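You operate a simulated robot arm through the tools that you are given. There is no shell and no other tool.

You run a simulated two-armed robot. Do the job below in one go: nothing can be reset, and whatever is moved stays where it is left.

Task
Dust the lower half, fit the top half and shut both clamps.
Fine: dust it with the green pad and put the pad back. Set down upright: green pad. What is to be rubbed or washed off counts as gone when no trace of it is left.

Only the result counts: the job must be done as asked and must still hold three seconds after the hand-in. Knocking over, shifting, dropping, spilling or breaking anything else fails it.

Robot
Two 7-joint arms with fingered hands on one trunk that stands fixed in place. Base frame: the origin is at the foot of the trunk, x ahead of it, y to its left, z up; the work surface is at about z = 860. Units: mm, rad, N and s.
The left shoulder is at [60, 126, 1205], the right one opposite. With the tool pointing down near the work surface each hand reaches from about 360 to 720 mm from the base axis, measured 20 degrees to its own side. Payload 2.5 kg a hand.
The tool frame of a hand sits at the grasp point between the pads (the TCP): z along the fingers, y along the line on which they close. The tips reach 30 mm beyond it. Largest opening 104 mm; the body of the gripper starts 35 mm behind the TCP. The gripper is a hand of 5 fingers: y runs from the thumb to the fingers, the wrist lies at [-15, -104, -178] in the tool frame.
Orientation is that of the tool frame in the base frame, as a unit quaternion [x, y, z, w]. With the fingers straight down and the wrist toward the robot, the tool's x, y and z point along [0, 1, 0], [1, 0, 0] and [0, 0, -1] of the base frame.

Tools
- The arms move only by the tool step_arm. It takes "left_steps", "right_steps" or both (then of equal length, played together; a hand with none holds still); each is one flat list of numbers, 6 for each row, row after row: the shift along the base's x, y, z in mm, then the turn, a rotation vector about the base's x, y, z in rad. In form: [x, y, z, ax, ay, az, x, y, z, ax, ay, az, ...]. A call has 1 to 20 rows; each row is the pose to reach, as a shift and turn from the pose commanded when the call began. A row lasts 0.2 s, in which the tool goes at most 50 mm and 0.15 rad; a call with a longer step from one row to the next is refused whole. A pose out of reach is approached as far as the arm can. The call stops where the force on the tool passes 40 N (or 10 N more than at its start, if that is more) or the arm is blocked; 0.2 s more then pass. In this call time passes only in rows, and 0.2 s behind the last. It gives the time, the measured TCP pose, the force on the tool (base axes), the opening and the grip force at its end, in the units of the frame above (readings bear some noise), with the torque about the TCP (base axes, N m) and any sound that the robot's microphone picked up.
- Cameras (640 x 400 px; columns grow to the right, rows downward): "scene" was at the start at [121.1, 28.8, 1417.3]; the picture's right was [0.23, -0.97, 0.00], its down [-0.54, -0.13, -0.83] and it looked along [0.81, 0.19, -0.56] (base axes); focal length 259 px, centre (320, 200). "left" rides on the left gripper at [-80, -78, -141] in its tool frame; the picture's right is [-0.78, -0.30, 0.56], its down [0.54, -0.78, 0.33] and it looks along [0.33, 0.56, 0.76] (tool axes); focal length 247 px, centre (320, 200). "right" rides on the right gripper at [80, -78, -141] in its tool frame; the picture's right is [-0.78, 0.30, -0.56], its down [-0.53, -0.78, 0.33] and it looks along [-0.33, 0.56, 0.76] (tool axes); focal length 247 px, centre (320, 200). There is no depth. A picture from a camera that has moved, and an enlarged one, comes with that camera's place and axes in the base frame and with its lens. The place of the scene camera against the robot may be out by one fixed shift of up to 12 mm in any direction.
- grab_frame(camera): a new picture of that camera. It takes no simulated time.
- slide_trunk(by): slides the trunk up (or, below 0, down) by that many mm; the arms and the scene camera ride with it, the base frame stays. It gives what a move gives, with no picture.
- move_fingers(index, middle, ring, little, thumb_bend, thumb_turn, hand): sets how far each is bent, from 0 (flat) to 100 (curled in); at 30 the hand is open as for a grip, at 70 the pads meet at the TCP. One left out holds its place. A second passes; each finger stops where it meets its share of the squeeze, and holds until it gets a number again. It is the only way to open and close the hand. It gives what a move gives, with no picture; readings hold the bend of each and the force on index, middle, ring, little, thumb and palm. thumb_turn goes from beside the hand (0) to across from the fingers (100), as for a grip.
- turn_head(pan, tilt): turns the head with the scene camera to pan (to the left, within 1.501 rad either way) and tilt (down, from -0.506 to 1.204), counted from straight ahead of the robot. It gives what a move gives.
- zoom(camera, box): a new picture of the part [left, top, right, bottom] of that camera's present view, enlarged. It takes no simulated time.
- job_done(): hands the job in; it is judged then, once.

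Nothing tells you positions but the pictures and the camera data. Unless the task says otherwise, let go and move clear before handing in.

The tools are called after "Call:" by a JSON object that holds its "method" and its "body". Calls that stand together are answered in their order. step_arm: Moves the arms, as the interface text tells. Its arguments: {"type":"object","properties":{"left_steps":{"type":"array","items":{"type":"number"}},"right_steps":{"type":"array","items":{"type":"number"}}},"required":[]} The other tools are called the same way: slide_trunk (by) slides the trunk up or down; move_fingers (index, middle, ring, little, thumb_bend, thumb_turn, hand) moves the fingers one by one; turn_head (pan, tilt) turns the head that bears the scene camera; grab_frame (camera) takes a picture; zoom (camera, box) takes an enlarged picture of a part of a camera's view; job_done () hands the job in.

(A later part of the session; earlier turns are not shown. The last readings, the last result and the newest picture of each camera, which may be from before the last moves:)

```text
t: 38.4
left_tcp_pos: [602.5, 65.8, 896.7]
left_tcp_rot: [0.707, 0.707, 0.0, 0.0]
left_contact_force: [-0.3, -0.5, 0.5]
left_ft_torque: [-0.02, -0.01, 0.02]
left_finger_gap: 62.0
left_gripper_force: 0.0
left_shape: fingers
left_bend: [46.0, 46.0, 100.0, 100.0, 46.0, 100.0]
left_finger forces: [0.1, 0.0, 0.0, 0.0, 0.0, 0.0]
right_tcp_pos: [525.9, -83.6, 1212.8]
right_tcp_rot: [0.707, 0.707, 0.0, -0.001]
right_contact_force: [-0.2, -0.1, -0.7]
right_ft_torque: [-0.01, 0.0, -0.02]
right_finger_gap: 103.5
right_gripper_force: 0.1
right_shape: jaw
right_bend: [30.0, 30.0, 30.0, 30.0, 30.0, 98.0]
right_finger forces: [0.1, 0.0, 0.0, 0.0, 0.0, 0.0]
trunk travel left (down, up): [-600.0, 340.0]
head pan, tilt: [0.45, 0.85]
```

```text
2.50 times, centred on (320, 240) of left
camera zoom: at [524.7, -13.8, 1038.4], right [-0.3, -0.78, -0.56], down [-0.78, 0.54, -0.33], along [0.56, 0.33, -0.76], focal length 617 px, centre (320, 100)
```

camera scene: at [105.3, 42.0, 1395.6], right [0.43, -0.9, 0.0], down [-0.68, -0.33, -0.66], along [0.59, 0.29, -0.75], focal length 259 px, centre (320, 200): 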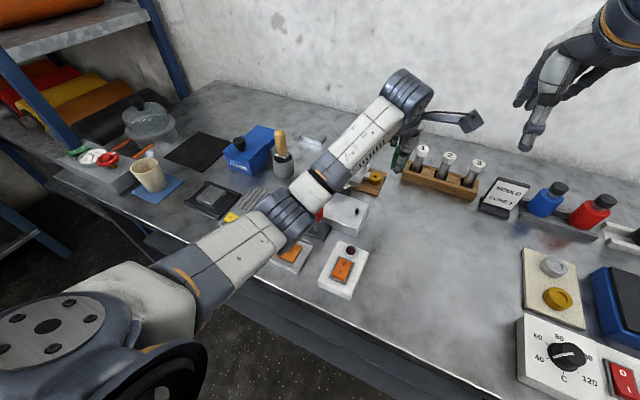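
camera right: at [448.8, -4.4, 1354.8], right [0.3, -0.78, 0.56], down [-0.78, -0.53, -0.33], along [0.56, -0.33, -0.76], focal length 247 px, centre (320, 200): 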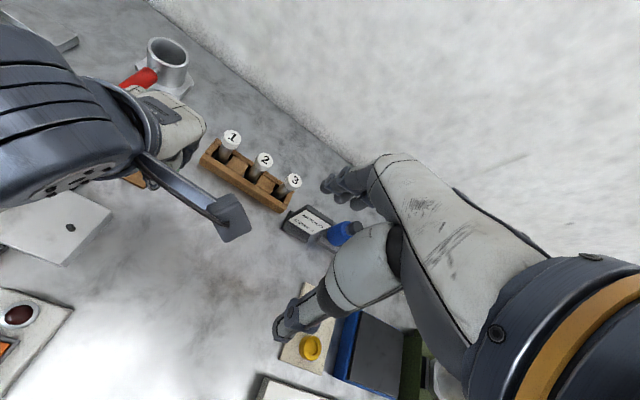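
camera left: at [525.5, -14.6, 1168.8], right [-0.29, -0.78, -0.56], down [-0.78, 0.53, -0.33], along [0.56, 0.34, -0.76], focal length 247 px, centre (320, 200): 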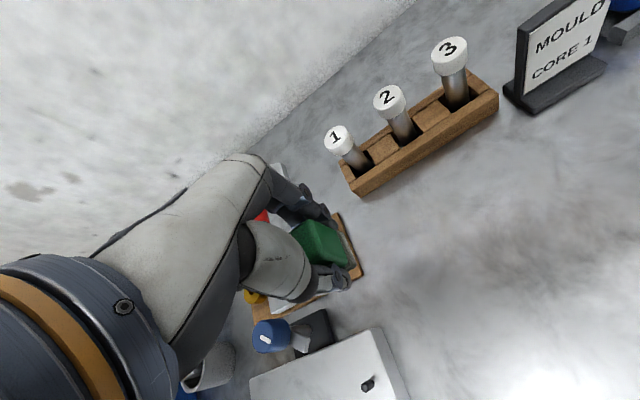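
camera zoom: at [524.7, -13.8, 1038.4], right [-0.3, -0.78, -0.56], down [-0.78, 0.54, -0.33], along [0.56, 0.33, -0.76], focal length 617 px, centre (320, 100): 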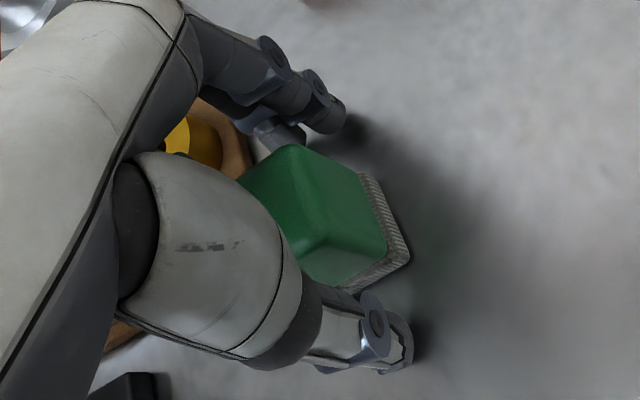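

The pad stands upright back in its spot. I'll lift the hand clear and check.

Call:
{"method": "step_arm", "body": {"left_steps": [0, 0, 20, 0, 0, 0, 0, 0, 60, 0, 0, 0, 0, 0, 100, 0, 0, 0, 0, 20, 140, 0, 0, 0, 0, 60, 140, 0, 0, 0, 0, 100, 140, 0, 0, 0]}}

Call:
{"method": "grab_frame", "body": {"camera": "left"}}

Call:
{"method": "zoom", "body": {"camera": "scene", "box": [290, 120, 430, 250]}}

Call:
{"method": "zoom", "body": {"camera": "right", "box": [0, 80, 240, 270]}}

```text
t: 39.8
left_tcp_pos: [601.2, 165.3, 1035.4]
left_tcp_rot: [0.708, 0.706, -0.001, 0.001]
left_contact_force: [1.1, -1.1, -0.2]
left_ft_torque: [0.02, 0.02, 0.01]
left_finger_gap: 61.7
left_gripper_force: 0.0
left_shape: fingers
left_bend: [46.0, 46.0, 100.0, 100.0, 46.0, 100.0]
left_finger forces: [0.1, 0.1, 0.0, 0.1, 0.1, 0.0]
right_tcp_pos: [525.2, -84.5, 1213.4]
right_tcp_rot: [0.707, 0.707, 0.0, 0.0]
right_contact_force: [-0.1, -0.5, 0.0]
right_ft_torque: [0.01, 0.0, 0.0]
right_finger_gap: 103.6
right_gripper_force: 0.1
right_shape: jaw
right_bend: [30.0, 30.0, 30.0, 30.0, 30.0, 98.0]
right_finger forces: [0.1, 0.0, 0.0, 0.0, 0.0, 0.0]
trunk travel left (down, up): [-600.0, 340.0]
head pan, tilt: [0.45, 0.85]
```

```text
taken
camera left: at [523.4, 85.8, 1177.5], right [-0.3, -0.78, -0.56], down [-0.78, 0.54, -0.33], along [0.56, 0.33, -0.76], focal length 247 px, centre (320, 200)
```

left: 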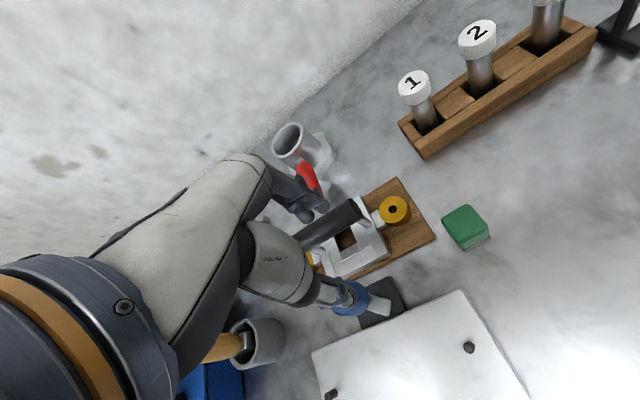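

```text
3.08 times, centred on (360, 185) of scene
camera zoom: at [105.2, 42.7, 1395.6], right [0.43, -0.9, 0.0], down [-0.68, -0.33, -0.66], along [0.59, 0.29, -0.75], focal length 798 px, centre (197, 246)
```

zoom: 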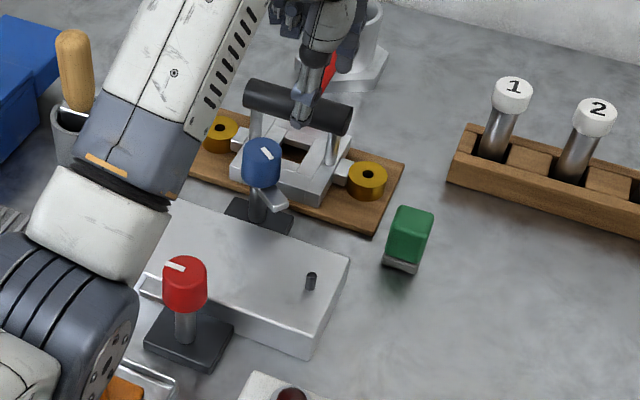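

```text
2.11 times, centred on (120, 175) of right
camera zoom: at [448.6, -3.7, 1354.9], right [0.3, -0.78, 0.56], down [-0.78, -0.53, -0.33], along [0.56, -0.33, -0.76], focal length 520 px, centre (741, 253)
```

zoom: 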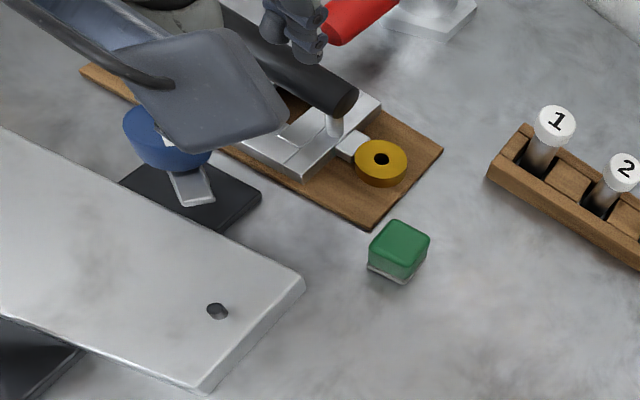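

The pad stands upright exactly where it was. Before fitting the top half I want the blue clamp fully open again, so I'll bring the left hand over the blue knob, turned to match its mark.

Call:
{"method": "step_arm", "body": {"left_steps": [-4, 6, 0, 0, 0, -0.15, -8, 12, 0, 0, 0, -0.3, -12, 18, 0, 0, 0, -0.45, -17, 24, 0, 0, 0, -0.6, -21, 30, 0, 0, 0, -0.75, -25, 33, 0, 0, 0, -0.9, -25, 33, -25, 0, 0, -0.9]}}

Call:
{"method": "grab_frame", "body": {"camera": "left"}}

Call:
{"method": "zoom", "body": {"camera": "left", "box": [240, 160, 420, 340]}}

Call:
{"method": "zoom", "body": {"camera": "scene", "box": [290, 110, 400, 220]}}

Call:
{"method": "zoom", "body": {"camera": "right", "box": [0, 80, 160, 240]}}

```text
t: 41.4
left_tcp_pos: [577.4, 197.8, 1011.2]
left_tcp_rot: [0.945, 0.328, 0.0, 0.0]
left_contact_force: [1.2, 0.4, 0.3]
left_ft_torque: [0.0, -0.01, 0.0]
left_finger_gap: 61.9
left_gripper_force: 0.1
left_shape: fingers
left_bend: [46.0, 46.0, 100.0, 100.0, 46.0, 100.0]
left_finger forces: [0.1, 0.0, 0.1, 0.0, 0.0, 0.1]
right_tcp_pos: [526.8, -84.3, 1212.1]
right_tcp_rot: [0.707, 0.707, 0.0, 0.0]
right_contact_force: [0.1, -0.1, 0.6]
right_ft_torque: [-0.01, 0.01, 0.0]
right_finger_gap: 103.7
right_gripper_force: 0.1
right_shape: jaw
right_bend: [30.0, 30.0, 30.0, 30.0, 30.0, 98.0]
right_finger forces: [0.0, 0.1, 0.0, 0.1, 0.1, 0.0]
trunk travel left (down, up): [-600.0, 340.0]
head pan, tilt: [0.45, 0.85]
```

```text
taken
camera left: at [466.0, 210.1, 1153.0], right [-0.79, -0.25, -0.56], down [-0.06, 0.94, -0.33], along [0.61, -0.23, -0.76], focal length 247 px, centre (320, 200)
```

left: 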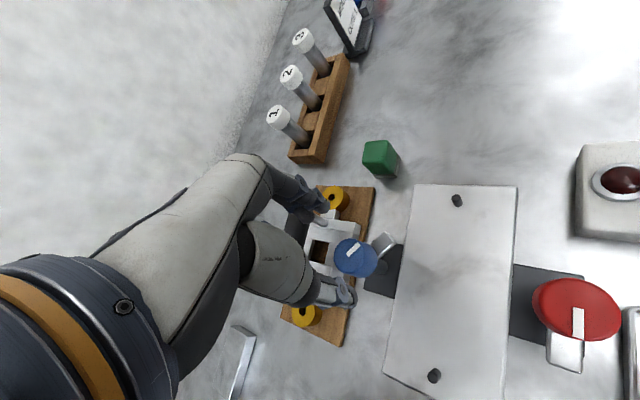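

```text
2.22 times, centred on (330, 250) of left
camera zoom: at [466.0, 210.1, 1153.0], right [-0.79, -0.25, -0.56], down [-0.06, 0.94, -0.33], along [0.61, -0.23, -0.76], focal length 549 px, centre (298, 89)
```

zoom: 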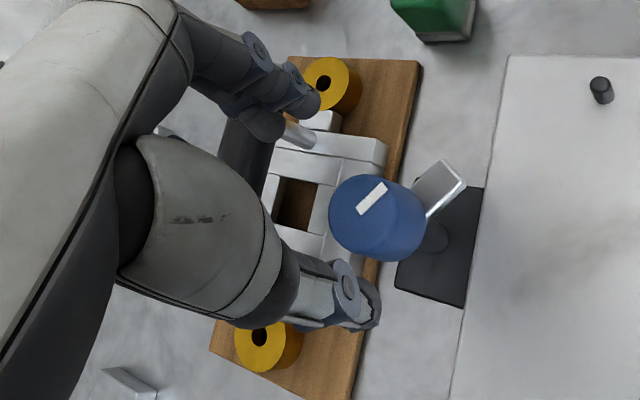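

```text
3.64 times, centred on (345, 165) of scene
camera zoom: at [105.4, 42.5, 1395.6], right [0.43, -0.9, 0.0], down [-0.68, -0.33, -0.66], along [0.59, 0.29, -0.75], focal length 943 px, centre (229, 327)
```

zoom: 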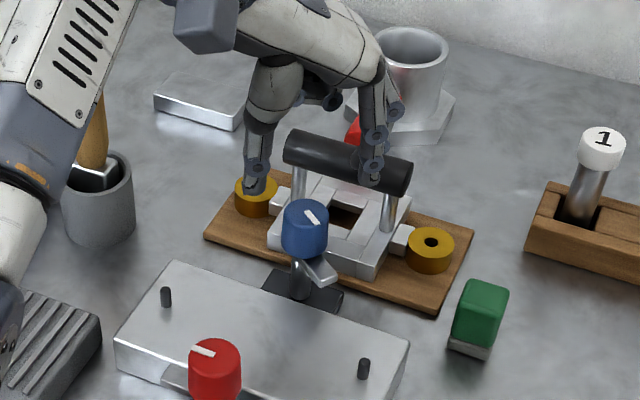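

```text
2.50 times, centred on (80, 160) of right
camera zoom: at [448.9, -3.9, 1354.8], right [0.3, -0.78, 0.56], down [-0.78, -0.53, -0.33], along [0.56, -0.33, -0.76], focal length 617 px, centre (920, 300)
```

zoom: 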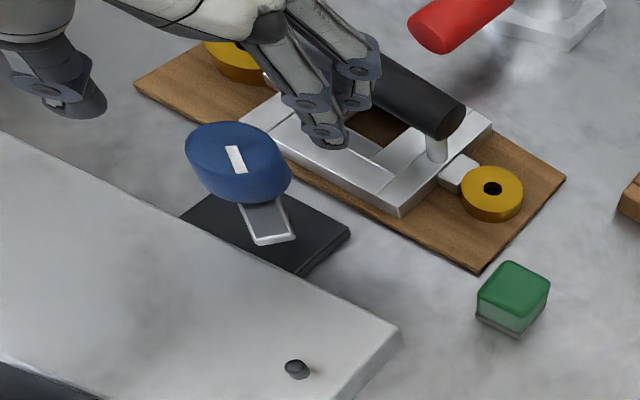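

The blue knob's top centre is about (575, 198), right below the hand. I'll go down around it, with the tips above the bar, and grip.

Call:
{"method": "step_arm", "body": {"left_steps": [-1.5, -1, -20, 0, 0, 0, -1.5, -1, -40, 0, 0, 0, -1.5, -1, -58, 0, 0, 0]}}

Call:
{"method": "zoom", "body": {"camera": "left", "box": [240, 160, 420, 340]}}

Call:
{"method": "zoom", "body": {"camera": "scene", "box": [300, 130, 380, 210]}}

Call:
{"method": "zoom", "body": {"camera": "right", "box": [0, 80, 160, 240]}}

```text
t: 42.2
left_tcp_pos: [576.3, 198.1, 954.2]
left_tcp_rot: [0.944, 0.329, 0.0, 0.0]
left_contact_force: [-0.3, -0.2, -0.4]
left_ft_torque: [0.01, -0.03, 0.01]
left_finger_gap: 61.8
left_gripper_force: 0.2
left_shape: fingers
left_bend: [46.0, 46.0, 100.0, 100.0, 46.0, 100.0]
left_finger forces: [0.0, 0.0, 0.0, 0.0, 0.0, 0.0]
right_tcp_pos: [526.0, -83.9, 1212.4]
right_tcp_rot: [0.708, 0.707, 0.0, 0.0]
right_contact_force: [-1.0, -0.4, -0.2]
right_ft_torque: [-0.01, -0.02, -0.02]
right_finger_gap: 103.7
right_gripper_force: 0.0
right_shape: jaw
right_bend: [30.0, 30.0, 30.0, 30.0, 30.0, 98.0]
right_finger forces: [0.0, 0.0, 0.1, 0.0, 0.0, 0.1]
trunk travel left (down, up): [-600.0, 340.0]
head pan, tilt: [0.45, 0.85]
```

```text
2.22 times, centred on (330, 250) of left
camera zoom: at [465.9, 210.0, 1095.2], right [-0.79, -0.25, -0.56], down [-0.06, 0.94, -0.33], along [0.61, -0.23, -0.76], focal length 549 px, centre (298, 89)
```

zoom: 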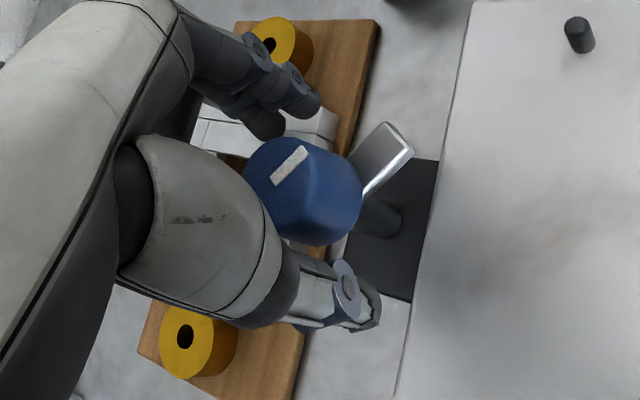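

```text
5.00 times, centred on (340, 170) of scene
camera zoom: at [105.3, 42.4, 1395.6], right [0.43, -0.9, 0.0], down [-0.68, -0.33, -0.66], along [0.59, 0.29, -0.75], focal length 1297 px, centre (220, 350)
```

zoom: 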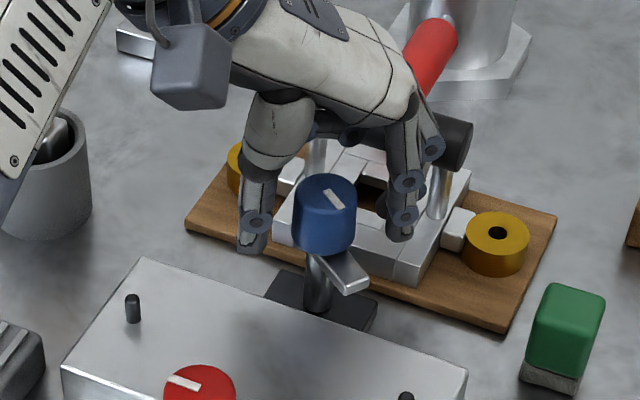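

```text
2.50 times, centred on (80, 160) of right
camera zoom: at [448.8, -4.0, 1354.8], right [0.3, -0.78, 0.56], down [-0.78, -0.53, -0.33], along [0.56, -0.33, -0.76], focal length 617 px, centre (920, 300)
```

zoom: 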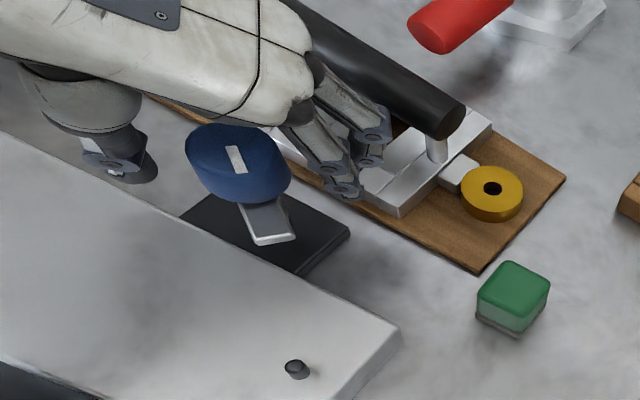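

The knob is centred between thumb and fingers. Gripping it.

Call:
{"method": "move_fingers", "body": {"hand": "left", "index": 70, "middle": 70, "thumb_bend": 70}}

Call:
{"method": "zoom", "body": {"camera": "scene", "box": [300, 130, 380, 210]}}

```text
t: 43.2
left_tcp_pos: [578.2, 198.7, 953.8]
left_tcp_rot: [0.944, 0.329, -0.001, 0.0]
left_contact_force: [2.9, -3.8, -1.9]
left_ft_torque: [-0.1, -0.08, -0.04]
left_finger_gap: 27.3
left_gripper_force: 10.3
left_shape: fingers
left_bend: [61.0, 64.0, 100.0, 100.0, 60.0, 100.0]
left_finger forces: [6.4, 6.0, 0.0, 0.0, 9.1, 0.0]
right_tcp_pos: [526.9, -83.9, 1212.0]
right_tcp_rot: [0.707, 0.707, 0.0, 0.0]
right_contact_force: [0.1, 0.6, -0.1]
right_ft_torque: [0.0, 0.03, -0.02]
right_finger_gap: 103.6
right_gripper_force: 0.0
right_shape: jaw
right_bend: [30.0, 30.0, 30.0, 30.0, 30.0, 98.0]
right_finger forces: [0.0, 0.0, 0.1, 0.1, 0.0, 0.0]
trunk travel left (down, up): [-600.0, 340.0]
head pan, tilt: [0.45, 0.85]
```

```text
5.00 times, centred on (340, 170) of scene
camera zoom: at [105.6, 42.1, 1395.5], right [0.43, -0.9, 0.0], down [-0.68, -0.33, -0.66], along [0.59, 0.29, -0.75], focal length 1297 px, centre (220, 350)
```

zoom: 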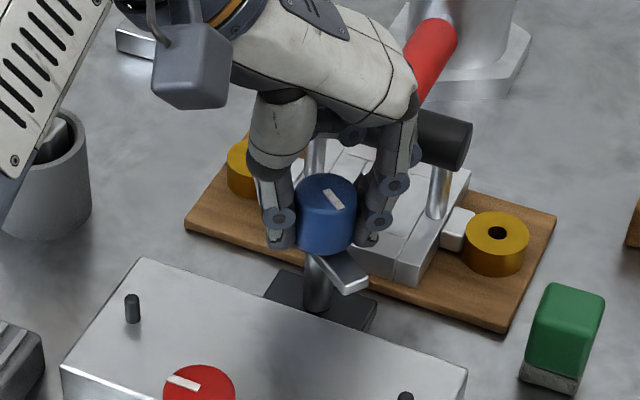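

Firm grip. Turning the knob back counter-clockwise (about 36°) to the fully open position.

Call:
{"method": "step_arm", "body": {"left_steps": [0.5, -0.7, 0, 0, 0, 0.1, 0.5, -0.7, 0, 0, 0, 0.2, 0.5, -0.7, 0, 0, 0, 0.3, 0.5, -0.7, 0, 0, 0, 0.4, 0.5, -0.7, 0, 0, 0, 0.5, 0.5, -0.7, 0, 0, 0, 0.6]}}

Call:
{"method": "zoom", "body": {"camera": "scene", "box": [300, 130, 380, 210]}}

Call:
{"method": "zoom", "body": {"camera": "right", "box": [0, 80, 160, 240]}}

```text
t: 44.6
left_tcp_pos: [577.8, 197.2, 954.4]
left_tcp_rot: [0.804, 0.594, 0.001, 0.0]
left_contact_force: [6.2, 2.9, -1.1]
left_ft_torque: [0.03, -0.18, -0.01]
left_finger_gap: 27.3
left_gripper_force: 11.4
left_shape: fingers
left_bend: [61.0, 63.0, 100.0, 100.0, 60.0, 100.0]
left_finger forces: [6.0, 7.9, 0.0, 0.1, 8.5, 0.1]
right_tcp_pos: [528.3, -84.0, 1212.5]
right_tcp_rot: [0.707, 0.707, -0.001, 0.0]
right_contact_force: [-0.1, 0.2, -0.1]
right_ft_torque: [0.05, 0.0, -0.01]
right_finger_gap: 103.6
right_gripper_force: 0.1
right_shape: jaw
right_bend: [30.0, 30.0, 30.0, 30.0, 30.0, 98.0]
right_finger forces: [0.0, 0.0, 0.1, 0.1, 0.0, 0.0]
trunk travel left (down, up): [-600.0, 340.0]
head pan, tilt: [0.45, 0.85]
```

```text
5.00 times, centred on (340, 170) of scene
camera zoom: at [106.0, 42.6, 1395.5], right [0.43, -0.9, 0.0], down [-0.68, -0.33, -0.66], along [0.59, 0.29, -0.75], focal length 1297 px, centre (220, 350)
```

zoom: 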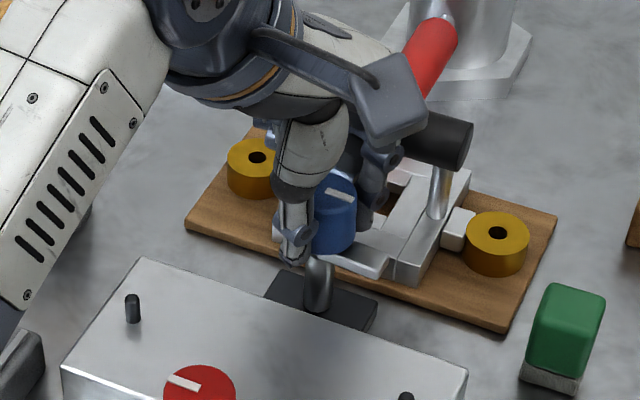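

```text
2.50 times, centred on (80, 160) of right
camera zoom: at [449.5, -3.8, 1354.5], right [0.3, -0.78, 0.56], down [-0.78, -0.53, -0.33], along [0.56, -0.33, -0.76], focal length 617 px, centre (920, 300)
```

zoom: 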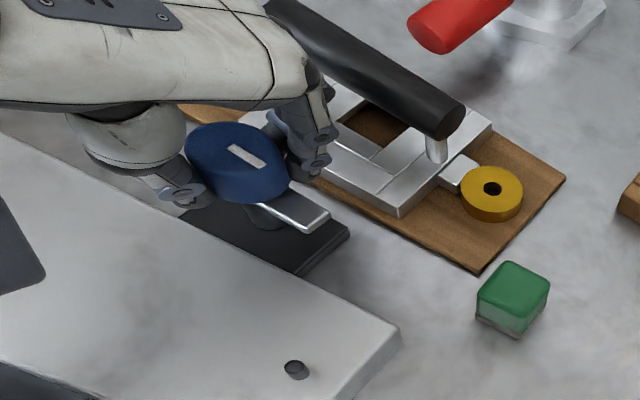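

The bar is parallel to the plate edge again. Releasing and lifting, then I'll uncurl the fingers for the handle.

Call:
{"method": "move_fingers", "body": {"hand": "left", "index": 48, "middle": 48, "thumb_bend": 48}}

Call:
{"method": "step_arm", "body": {"left_steps": [0, 0, 30, 0, 0, 0, 0, 0, 70, 0, 0, 0, 0, 0, 90, 0, 0, 0, 20, 0, 90, 0, 0, 0.1, 45, 0, 90, 0, 0, 0.2, 70, 0, 90, 0, 0, 0.3]}}

Call:
{"method": "move_fingers", "body": {"hand": "left", "ring": 48, "little": 48}}

Call:
{"method": "grab_frame", "body": {"camera": "left"}}

Call:
{"method": "zoom", "body": {"camera": "scene", "box": [290, 110, 410, 230]}}

Call:
{"method": "zoom", "body": {"camera": "right", "box": [0, 40, 200, 240]}}

```text
t: 45.6
left_tcp_pos: [576.1, 198.0, 954.3]
left_tcp_rot: [0.805, 0.593, 0.001, 0.0]
left_contact_force: [-1.0, 0.2, 0.5]
left_ft_torque: [-0.02, -0.03, -0.01]
left_finger_gap: 56.7
left_gripper_force: 0.0
left_shape: fingers
left_bend: [48.0, 48.0, 100.0, 100.0, 48.0, 100.0]
left_finger forces: [0.0, 0.1, 0.0, 0.1, 0.0, 0.0]
right_tcp_pos: [525.5, -83.9, 1212.1]
right_tcp_rot: [0.707, 0.707, 0.0, 0.0]
right_contact_force: [-0.4, 0.0, 0.1]
right_ft_torque: [-0.03, 0.02, -0.01]
right_finger_gap: 103.6
right_gripper_force: 0.1
right_shape: jaw
right_bend: [30.0, 30.0, 30.0, 30.0, 30.0, 98.0]
right_finger forces: [0.0, 0.1, 0.0, 0.1, 0.0, 0.1]
trunk travel left (down, up): [-600.0, 340.0]
head pan, tilt: [0.45, 0.85]
```

```text
t: 47.0
left_tcp_pos: [646.4, 198.1, 1042.6]
left_tcp_rot: [0.706, 0.708, 0.0, -0.001]
left_contact_force: [1.1, 0.3, -0.6]
left_ft_torque: [0.03, -0.03, 0.0]
left_finger_gap: 56.6
left_gripper_force: 0.1
left_shape: fingers
left_bend: [48.0, 48.0, 100.0, 100.0, 48.0, 100.0]
left_finger forces: [0.0, 0.0, 0.0, 0.0, 0.0, 0.0]
right_tcp_pos: [526.9, -84.2, 1213.2]
right_tcp_rot: [0.708, 0.707, 0.0, 0.0]
right_contact_force: [-1.0, -0.4, -0.1]
right_ft_torque: [-0.01, -0.01, 0.0]
right_finger_gap: 103.8
right_gripper_force: 0.0
right_shape: jaw
right_bend: [30.0, 30.0, 30.0, 30.0, 30.0, 98.0]
right_finger forces: [0.0, 0.0, 0.1, 0.1, 0.0, 0.1]
trunk travel left (down, up): [-600.0, 340.0]
head pan, tilt: [0.45, 0.85]
```

```text
t: 48.0
left_tcp_pos: [646.7, 196.6, 1042.3]
left_tcp_rot: [0.707, 0.707, 0.0, -0.001]
left_contact_force: [0.2, 0.3, 0.5]
left_ft_torque: [0.02, -0.01, 0.0]
left_finger_gap: 56.5
left_gripper_force: 0.1
left_shape: fingers
left_bend: [48.0, 48.0, 48.0, 48.0, 48.0, 100.0]
left_finger forces: [0.0, 0.1, 0.0, 0.0, 0.1, 0.0]
right_tcp_pos: [525.1, -84.1, 1213.1]
right_tcp_rot: [0.707, 0.707, 0.0, 0.001]
right_contact_force: [0.4, -0.4, 0.2]
right_ft_torque: [-0.03, 0.0, -0.01]
right_finger_gap: 103.7
right_gripper_force: 0.1
right_shape: jaw
right_bend: [30.0, 30.0, 30.0, 30.0, 30.0, 98.0]
right_finger forces: [0.0, 0.0, 0.0, 0.1, 0.1, 0.0]
trunk travel left (down, up): [-600.0, 340.0]
head pan, tilt: [0.45, 0.85]
```

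```text
taken
camera left: at [568.6, 117.7, 1184.5], right [-0.3, -0.78, -0.56], down [-0.78, 0.54, -0.33], along [0.56, 0.33, -0.76], focal length 247 px, centre (320, 200)
```

left: 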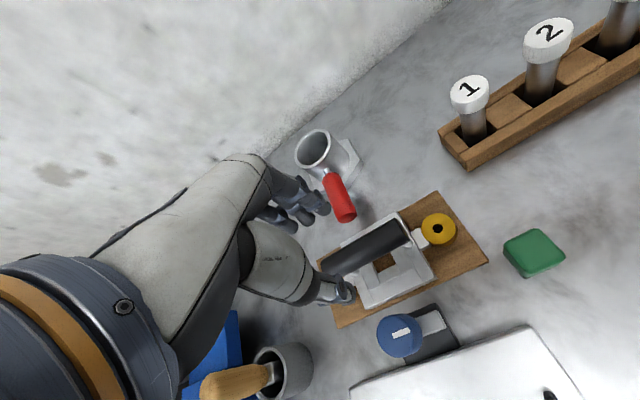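

```text
3.33 times, centred on (350, 170) of scene
camera zoom: at [105.2, 42.4, 1395.6], right [0.43, -0.9, 0.0], down [-0.68, -0.33, -0.66], along [0.59, 0.29, -0.75], focal length 864 px, centre (220, 300)
```

zoom: 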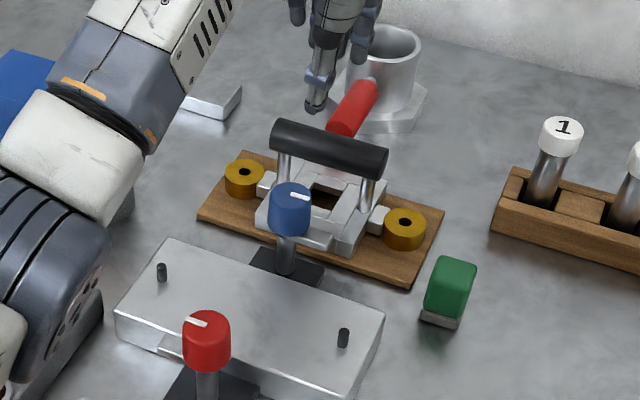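

```text
2.00 times, centred on (100, 140) of right
camera zoom: at [448.7, -4.0, 1354.8], right [0.3, -0.78, 0.56], down [-0.78, -0.53, -0.33], along [0.56, -0.33, -0.76], focal length 494 px, centre (760, 320)
```

zoom: 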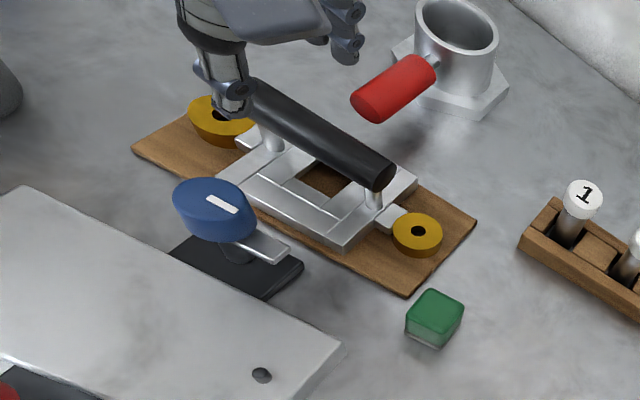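

The clamp bars are parallel to the plate and the pad is in place. I'll zoom on the handle to align the grip.

Call:
{"method": "zoom", "body": {"camera": "left", "box": [300, 180, 480, 330]}}

Call:
{"method": "zoom", "body": {"camera": "scene", "box": [315, 145, 385, 215]}}

```text
2.67 times, centred on (390, 255) of left
camera zoom: at [568.6, 117.7, 1184.5], right [-0.3, -0.78, -0.56], down [-0.78, 0.54, -0.33], along [0.56, 0.33, -0.76], focal length 659 px, centre (133, 53)
```

zoom: 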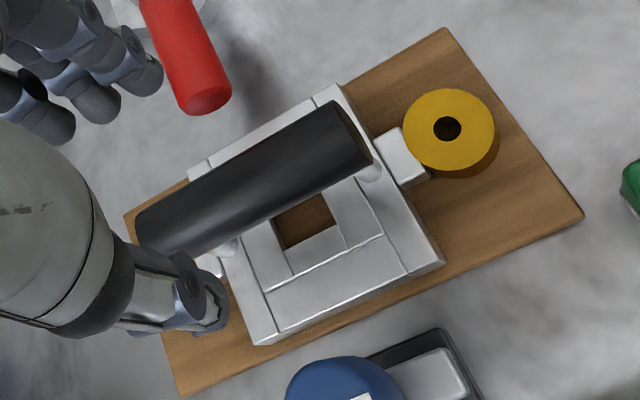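

```text
5.71 times, centred on (350, 180) of scene
camera zoom: at [105.2, 42.4, 1395.6], right [0.43, -0.9, 0.0], down [-0.68, -0.33, -0.66], along [0.59, 0.29, -0.75], focal length 1482 px, centre (149, 314)
```

zoom: 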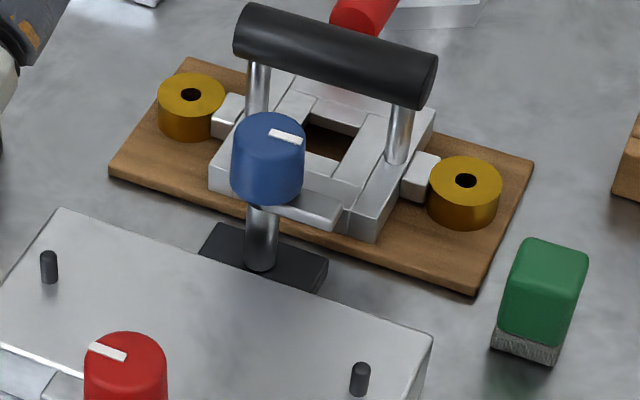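

Handle centre is about (662, 200) with its axis at z≈937. I'll narrow the opening a little to stay clear of the red mug handle, align, and descend part way.

Call:
{"method": "move_fingers", "body": {"hand": "left", "index": 52, "middle": 52, "ring": 52, "little": 52, "thumb_bend": 52}}

Call:
{"method": "step_arm", "body": {"left_steps": [8, -2, 0, 0, 0, 0, 16, -4, 0, 0, 0, 0, 16, -4, -25, 0, 0, 0, 16, -4, -50, 0, 0, 0, 16, -4, -62, 0, 0, 0]}}

Call:
{"method": "zoom", "body": {"camera": "left", "box": [230, 140, 430, 340]}}

Call:
{"method": "zoom", "body": {"camera": "right", "box": [0, 40, 200, 240]}}

Call:
{"method": "zoom", "body": {"camera": "scene", "box": [315, 110, 405, 200]}}

```text
t: 49.0
left_tcp_pos: [646.4, 198.0, 1043.4]
left_tcp_rot: [0.707, 0.707, -0.001, -0.001]
left_contact_force: [-0.3, 0.7, -0.9]
left_ft_torque: [-0.01, -0.01, -0.01]
left_finger_gap: 47.2
left_gripper_force: 0.1
left_shape: fingers
left_bend: [52.0, 52.0, 52.0, 52.0, 52.0, 100.0]
left_finger forces: [0.0, 0.0, 0.0, 0.0, 0.0, 0.0]
right_tcp_pos: [526.6, -84.4, 1212.1]
right_tcp_rot: [0.708, 0.707, 0.0, 0.0]
right_contact_force: [0.8, 0.0, 0.3]
right_ft_torque: [-0.01, -0.01, 0.02]
right_finger_gap: 103.8
right_gripper_force: 0.0
right_shape: jaw
right_bend: [30.0, 30.0, 30.0, 30.0, 30.0, 98.0]
right_finger forces: [0.0, 0.1, 0.0, 0.0, 0.1, 0.1]
trunk travel left (down, up): [-600.0, 340.0]
head pan, tilt: [0.45, 0.85]
```

```text
t: 50.2
left_tcp_pos: [662.3, 192.3, 981.6]
left_tcp_rot: [0.707, 0.707, 0.001, 0.0]
left_contact_force: [0.2, 0.2, 0.8]
left_ft_torque: [0.01, -0.01, 0.02]
left_finger_gap: 47.2
left_gripper_force: 0.1
left_shape: fingers
left_bend: [52.0, 52.0, 52.0, 52.0, 52.0, 100.0]
left_finger forces: [0.0, 0.0, 0.0, 0.1, 0.1, 0.0]
right_tcp_pos: [526.4, -84.4, 1213.1]
right_tcp_rot: [0.707, 0.707, 0.0, 0.0]
right_contact_force: [-0.6, 0.3, -0.2]
right_ft_torque: [-0.03, 0.02, 0.02]
right_finger_gap: 103.4
right_gripper_force: 0.1
right_shape: jaw
right_bend: [30.0, 30.0, 30.0, 30.0, 30.0, 98.0]
right_finger forces: [0.1, 0.1, 0.0, 0.0, 0.0, 0.0]
trunk travel left (down, up): [-600.0, 340.0]
head pan, tilt: [0.45, 0.85]
```

```text
2.00 times, centred on (330, 240) of left
camera zoom: at [584.1, 113.0, 1123.3], right [-0.3, -0.78, -0.56], down [-0.78, 0.54, -0.33], along [0.56, 0.33, -0.76], focal length 494 px, centre (300, 120)
```

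zoom: 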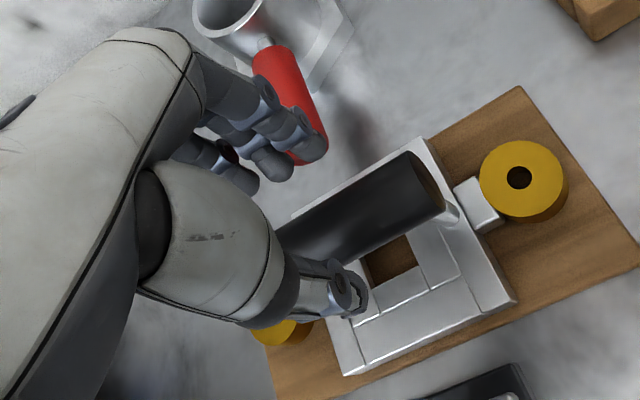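

```text
2.00 times, centred on (100, 140) of right
camera zoom: at [448.8, -4.0, 1354.8], right [0.3, -0.78, 0.56], down [-0.78, -0.53, -0.33], along [0.56, -0.33, -0.76], focal length 494 px, centre (760, 320)
```

zoom: 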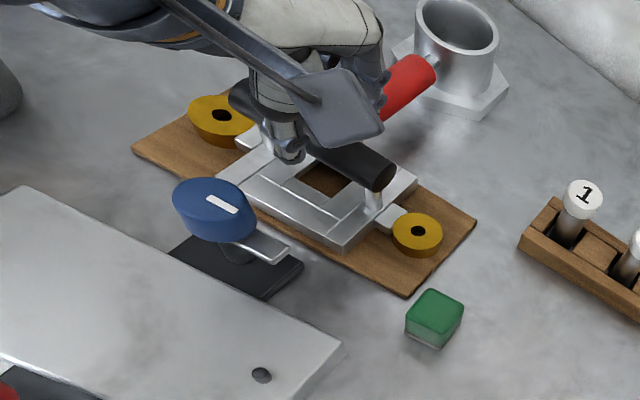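

```text
4.44 times, centred on (360, 155) of scene
camera zoom: at [105.2, 42.4, 1395.6], right [0.43, -0.9, 0.0], down [-0.68, -0.33, -0.66], along [0.59, 0.29, -0.75], focal length 1153 px, centre (142, 400)
```

zoom: 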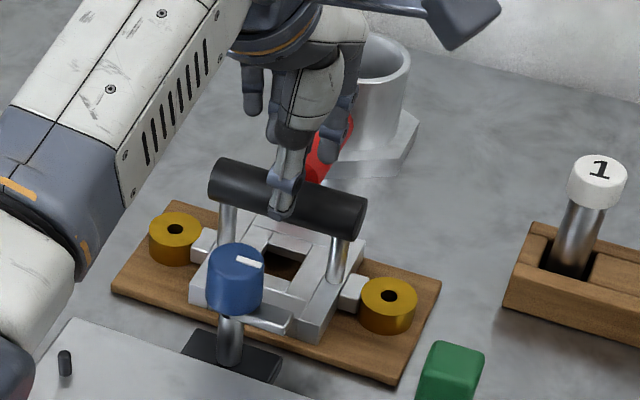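

Aligned: the handle lies between the thumb and the fingers. Going down to handle height and gripping.

Call:
{"method": "step_arm", "body": {"left_steps": [0, 0, -15, 0, 0, 0, 0, 0, -30, 0, 0, 0, 0, 0, -40, 0, 0, 0, 0, 0, -46, 0, 0, 0]}}

Call:
{"method": "zoom", "body": {"camera": "left", "box": [230, 140, 430, 340]}}

Call:
{"method": "zoom", "body": {"camera": "scene", "box": [315, 120, 395, 200]}}

```text
t: 51.2
left_tcp_pos: [661.9, 193.3, 935.4]
left_tcp_rot: [0.707, 0.707, 0.0, 0.001]
left_contact_force: [0.0, -0.3, -0.2]
left_ft_torque: [0.01, -0.01, 0.01]
left_finger_gap: 47.4
left_gripper_force: 0.0
left_shape: fingers
left_bend: [52.0, 52.0, 52.0, 52.0, 52.0, 100.0]
left_finger forces: [0.1, 0.1, 0.0, 0.1, 0.0, 0.0]
right_tcp_pos: [525.7, -84.3, 1211.8]
right_tcp_rot: [0.707, 0.707, 0.0, 0.0]
right_contact_force: [0.0, 0.8, -0.7]
right_ft_torque: [0.02, 0.0, -0.03]
right_finger_gap: 103.8
right_gripper_force: 0.0
right_shape: jaw
right_bend: [30.0, 30.0, 30.0, 30.0, 30.0, 98.0]
right_finger forces: [0.1, 0.0, 0.0, 0.1, 0.0, 0.0]
trunk travel left (down, up): [-600.0, 340.0]
head pan, tilt: [0.45, 0.85]
```

```text
2.00 times, centred on (330, 240) of left
camera zoom: at [584.1, 112.9, 1076.5], right [-0.3, -0.78, -0.56], down [-0.78, 0.54, -0.33], along [0.56, 0.33, -0.76], focal length 494 px, centre (300, 120)
```

zoom: 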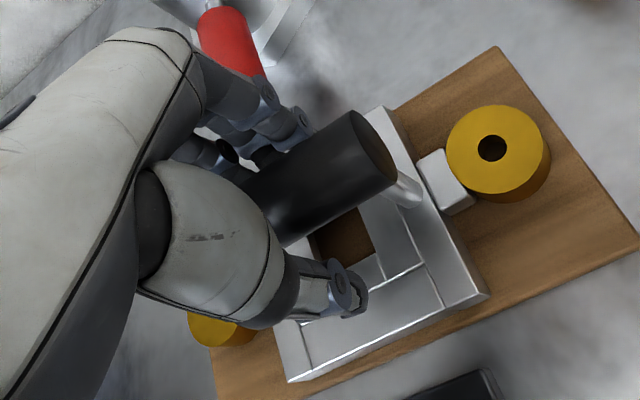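

```text
5.00 times, centred on (355, 160) of scene
camera zoom: at [105.2, 42.4, 1395.6], right [0.43, -0.9, 0.0], down [-0.68, -0.33, -0.66], along [0.59, 0.29, -0.75], focal length 1297 px, centre (145, 400)
```

zoom: 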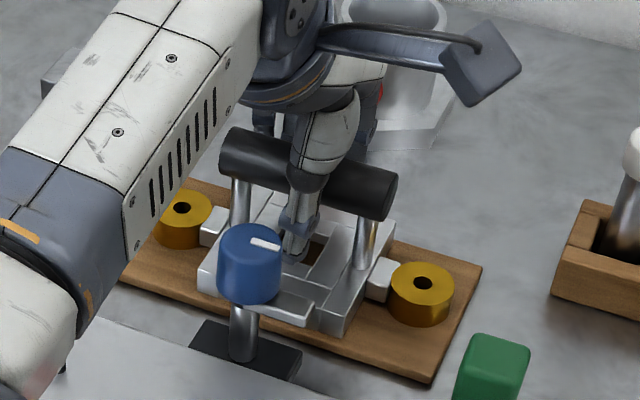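

Call:
{"method": "move_fingers", "body": {"hand": "left", "index": 72, "middle": 72, "ring": 72, "little": 72, "thumb_bend": 72}}

Call:
{"method": "zoom", "body": {"camera": "left", "box": [230, 140, 430, 340]}}

```text
t: 52.2
left_tcp_pos: [661.8, 192.9, 934.5]
left_tcp_rot: [0.707, 0.707, -0.001, -0.001]
left_contact_force: [0.6, 0.7, 0.1]
left_ft_torque: [-0.11, 0.01, -0.02]
left_finger_gap: 3.8
left_gripper_force: 8.1
left_shape: fingers
left_bend: [72.0, 72.0, 72.0, 71.0, 68.0, 100.0]
left_finger forces: [4.4, 0.1, 0.0, 4.0, 7.4, 0.0]
right_tcp_pos: [525.2, -83.3, 1212.4]
right_tcp_rot: [0.707, 0.707, 0.0, 0.0]
right_contact_force: [0.3, -0.7, 0.1]
right_ft_torque: [0.02, 0.0, 0.01]
right_finger_gap: 103.8
right_gripper_force: 0.0
right_shape: jaw
right_bend: [30.0, 30.0, 30.0, 30.0, 30.0, 98.0]
right_finger forces: [0.1, 0.0, 0.0, 0.0, 0.0, 0.0]
trunk travel left (down, up): [-600.0, 340.0]
head pan, tilt: [0.45, 0.85]
```

```text
2.00 times, centred on (330, 240) of left
camera zoom: at [584.4, 113.0, 1076.3], right [-0.3, -0.78, -0.56], down [-0.78, 0.54, -0.33], along [0.56, 0.33, -0.76], focal length 494 px, centre (300, 120)
```

zoom: 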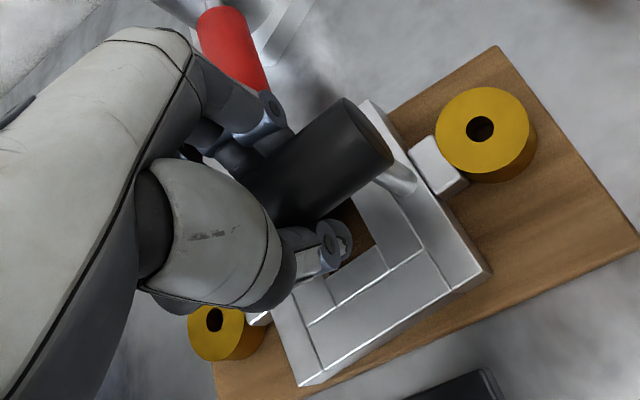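

The fingers closed beneath the handle instead of on it (gap 4 mm), and the part yawed slightly. I'll open again, raise the hand about 15 mm so the pads meet the handle itself, and recheck.

Call:
{"method": "move_fingers", "body": {"hand": "left", "index": 52, "middle": 52, "ring": 52, "little": 52, "thumb_bend": 52}}

Call:
{"method": "grab_frame", "body": {"camera": "left"}}

Call:
{"method": "zoom", "body": {"camera": "left", "box": [230, 140, 430, 340]}}

Call:
{"method": "zoom", "body": {"camera": "scene", "box": [315, 120, 395, 200]}}

Call:
{"method": "zoom", "body": {"camera": "right", "box": [0, 40, 200, 240]}}

```text
t: 53.2
left_tcp_pos: [662.7, 193.1, 935.9]
left_tcp_rot: [0.707, 0.707, 0.0, 0.0]
left_contact_force: [0.6, -0.3, 0.3]
left_ft_torque: [-0.02, -0.04, 0.01]
left_finger_gap: 45.9
left_gripper_force: 0.1
left_shape: fingers
left_bend: [52.0, 52.0, 52.0, 52.0, 52.0, 100.0]
left_finger forces: [0.0, 0.1, 0.0, 0.0, 0.1, 0.0]
right_tcp_pos: [525.9, -84.4, 1212.9]
right_tcp_rot: [0.708, 0.707, 0.0, 0.0]
right_contact_force: [0.4, 0.1, 0.6]
right_ft_torque: [0.0, 0.02, 0.03]
right_finger_gap: 103.8
right_gripper_force: 0.0
right_shape: jaw
right_bend: [30.0, 30.0, 30.0, 30.0, 30.0, 98.0]
right_finger forces: [0.0, 0.0, 0.1, 0.0, 0.1, 0.0]
trunk travel left (down, up): [-600.0, 340.0]
head pan, tilt: [0.45, 0.85]
```

```text
taken
camera left: at [584.1, 113.0, 1076.8], right [-0.3, -0.78, -0.56], down [-0.78, 0.54, -0.33], along [0.56, 0.33, -0.76], focal length 247 px, centre (320, 200)
```

left: 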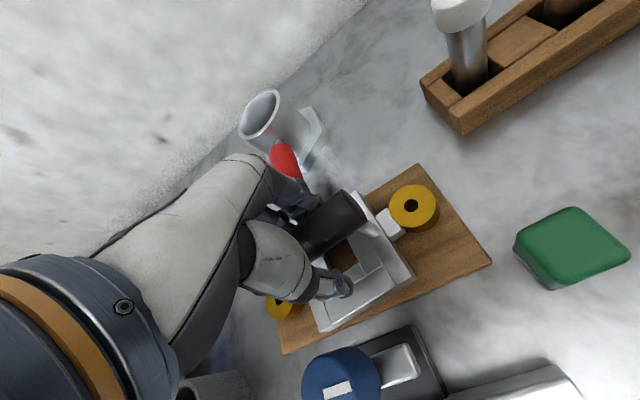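

```text
2.00 times, centred on (330, 240) of left
camera zoom: at [584.1, 113.0, 1076.8], right [-0.3, -0.78, -0.56], down [-0.78, 0.54, -0.33], along [0.56, 0.33, -0.76], focal length 494 px, centre (300, 120)
```

zoom: 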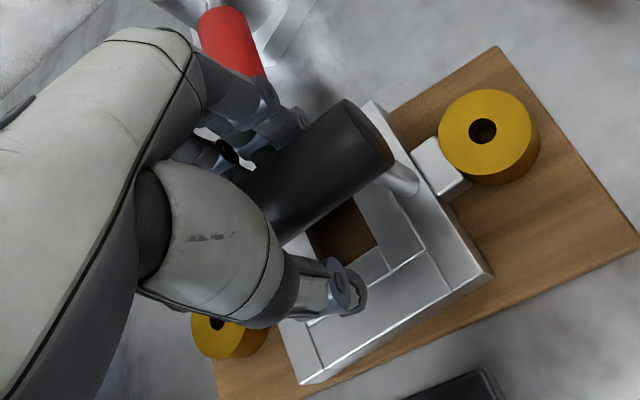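

```text
5.00 times, centred on (355, 160) of scene
camera zoom: at [105.2, 42.4, 1395.6], right [0.43, -0.9, 0.0], down [-0.68, -0.33, -0.66], along [0.59, 0.29, -0.75], focal length 1297 px, centre (145, 400)
```

zoom: 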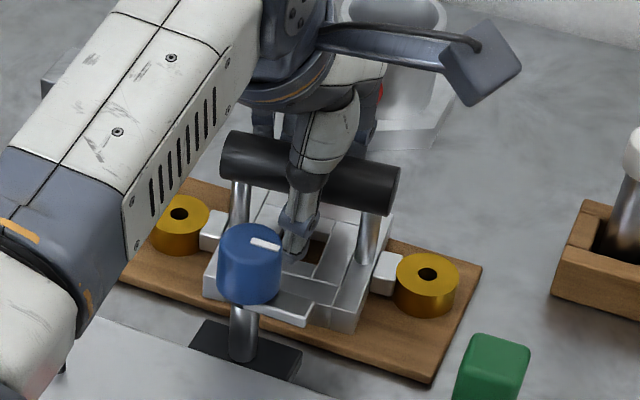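

```text
2.00 times, centred on (100, 140) of right
camera zoom: at [448.7, -4.0, 1354.8], right [0.3, -0.78, 0.56], down [-0.78, -0.53, -0.33], along [0.56, -0.33, -0.76], focal length 494 px, centre (760, 320)
```

zoom: 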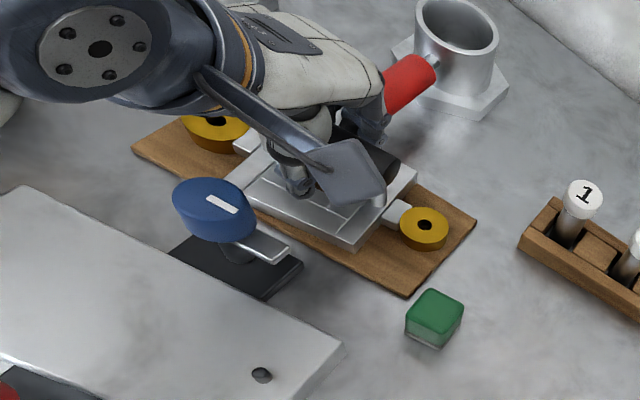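

The top half yawed about +5° (counter-clockwise) on the board but is otherwise where it was. I'll raise the TCP to z≈950, match the yaw and grip again.

Call:
{"method": "step_arm", "body": {"left_steps": [0, 0, 7, 0, 0, 0.04, 0, 0, 14, 0, 0, 0.086]}}

Call:
{"method": "move_fingers", "body": {"hand": "left", "index": 72, "middle": 72, "ring": 72, "little": 72, "thumb_bend": 72}}

Call:
{"method": "zoom", "body": {"camera": "left", "box": [230, 140, 430, 340]}}

Call:
{"method": "zoom", "body": {"camera": "scene", "box": [315, 120, 395, 200]}}

```text
t: 53.8
left_tcp_pos: [661.9, 192.6, 949.3]
left_tcp_rot: [0.677, 0.736, 0.0, 0.0]
left_contact_force: [0.3, 0.0, 0.1]
left_ft_torque: [0.0, -0.03, -0.01]
left_finger_gap: 46.3
left_gripper_force: 0.1
left_shape: fingers
left_bend: [52.0, 52.0, 52.0, 52.0, 52.0, 100.0]
left_finger forces: [0.1, 0.0, 0.0, 0.1, 0.0, 0.1]
right_tcp_pos: [525.7, -84.9, 1212.0]
right_tcp_rot: [0.707, 0.707, 0.001, 0.0]
right_contact_force: [0.9, -0.6, -0.1]
right_ft_torque: [-0.01, 0.0, 0.0]
right_finger_gap: 103.8
right_gripper_force: 0.0
right_shape: jaw
right_bend: [30.0, 30.0, 30.0, 30.0, 30.0, 98.0]
right_finger forces: [0.0, 0.0, 0.0, 0.1, 0.0, 0.1]
trunk travel left (down, up): [-600.0, 340.0]
head pan, tilt: [0.45, 0.85]
```

```text
t: 54.8
left_tcp_pos: [662.8, 192.9, 949.8]
left_tcp_rot: [0.676, 0.737, -0.001, 0.0]
left_contact_force: [-0.9, 0.1, -0.3]
left_ft_torque: [-0.14, 0.09, 0.03]
left_finger_gap: 15.8
left_gripper_force: 13.5
left_shape: fingers
left_bend: [71.0, 68.0, 71.0, 72.0, 63.0, 100.0]
left_finger forces: [6.4, 3.6, 3.6, 1.8, 12.7, 0.1]
right_tcp_pos: [525.2, -84.2, 1212.6]
right_tcp_rot: [0.706, 0.708, 0.0, 0.001]
right_contact_force: [0.5, -1.0, 0.6]
right_ft_torque: [-0.01, 0.0, -0.01]
right_finger_gap: 103.6
right_gripper_force: 0.2
right_shape: jaw
right_bend: [30.0, 30.0, 30.0, 30.0, 30.0, 98.0]
right_finger forces: [0.0, 0.1, 0.0, 0.0, 0.0, 0.0]
trunk travel left (down, up): [-600.0, 340.0]
head pan, tilt: [0.45, 0.85]
```

```text
2.00 times, centred on (330, 240) of left
camera zoom: at [591.9, 106.7, 1090.9], right [-0.23, -0.8, -0.56], down [-0.82, 0.47, -0.33], along [0.52, 0.38, -0.76], focal length 494 px, centre (300, 120)
```

zoom: 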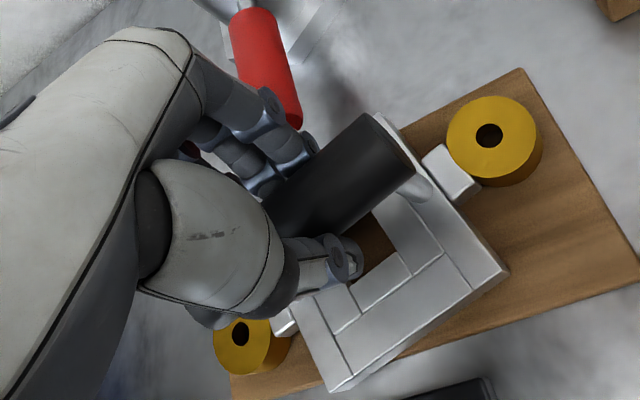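

```text
5.00 times, centred on (355, 160) of scene
camera zoom: at [105.6, 42.5, 1395.5], right [0.43, -0.9, 0.0], down [-0.68, -0.33, -0.66], along [0.59, 0.29, -0.75], focal length 1297 px, centre (145, 400)
```

zoom: 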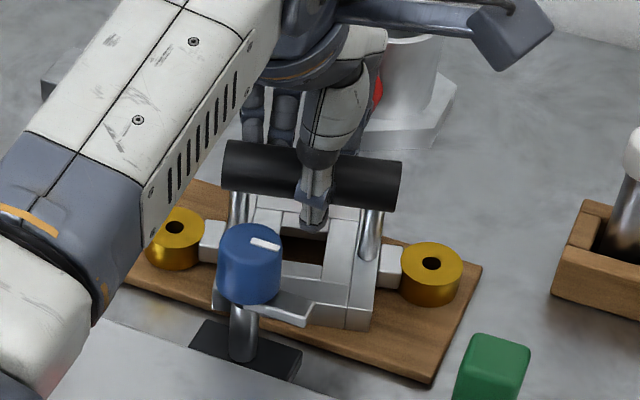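

The four fingers push off-centre against the thumb and yaw the part to about 14°. I'll release and re-grip with only index and middle against the thumb, centred over the part's middle and matched to its yaw, with ring and little kept clear.

Call:
{"method": "move_fingers", "body": {"hand": "left", "index": 51, "middle": 51, "ring": 46, "little": 46, "thumb_bend": 51}}

Call:
{"method": "zoom", "body": {"camera": "left", "box": [230, 140, 430, 340]}}

Call:
{"method": "zoom", "body": {"camera": "scene", "box": [315, 120, 395, 200]}}

```text
t: 55.8
left_tcp_pos: [662.8, 193.5, 950.1]
left_tcp_rot: [0.676, 0.737, 0.0, 0.001]
left_contact_force: [-0.3, 0.2, 0.0]
left_ft_torque: [0.01, 0.0, -0.01]
left_finger_gap: 49.1
left_gripper_force: 0.1
left_shape: fingers
left_bend: [51.0, 51.0, 46.0, 46.0, 51.0, 100.0]
left_finger forces: [0.0, 0.1, 0.0, 0.1, 0.0, 0.0]
right_tcp_pos: [525.6, -84.4, 1213.1]
right_tcp_rot: [0.707, 0.707, -0.001, 0.0]
right_contact_force: [-0.2, -0.4, -0.4]
right_ft_torque: [0.0, -0.01, 0.02]
right_finger_gap: 103.7
right_gripper_force: 0.1
right_shape: jaw
right_bend: [30.0, 30.0, 30.0, 30.0, 30.0, 98.0]
right_finger forces: [0.0, 0.0, 0.0, 0.0, 0.0, 0.0]
trunk travel left (down, up): [-600.0, 340.0]
head pan, tilt: [0.45, 0.85]
```

```text
2.00 times, centred on (330, 240) of left
camera zoom: at [591.7, 106.7, 1091.2], right [-0.23, -0.8, -0.56], down [-0.82, 0.47, -0.33], along [0.53, 0.38, -0.76], focal length 494 px, centre (300, 120)
```

zoom: 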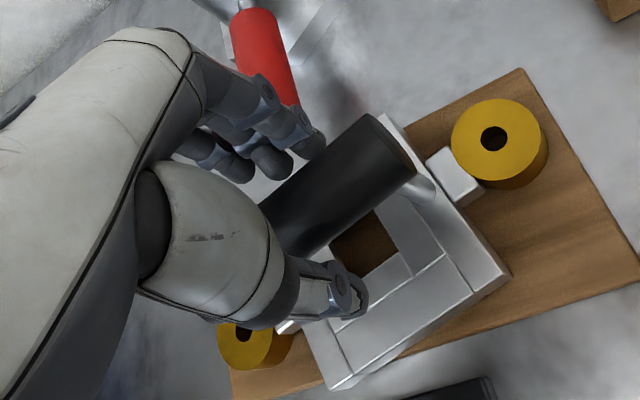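

```text
5.00 times, centred on (355, 160) of scene
camera zoom: at [105.2, 42.4, 1395.6], right [0.43, -0.9, 0.0], down [-0.68, -0.33, -0.66], along [0.59, 0.29, -0.75], focal length 1297 px, centre (145, 400)
```

zoom: 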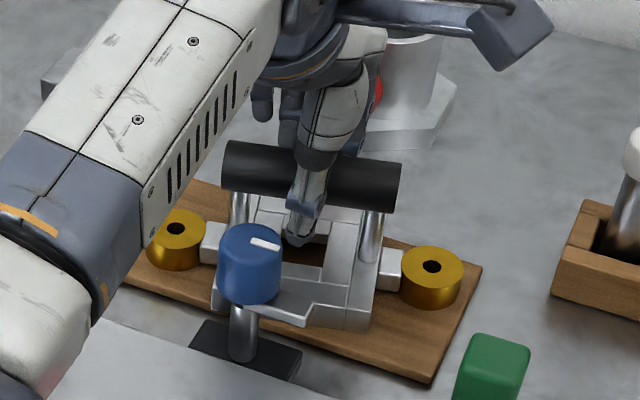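

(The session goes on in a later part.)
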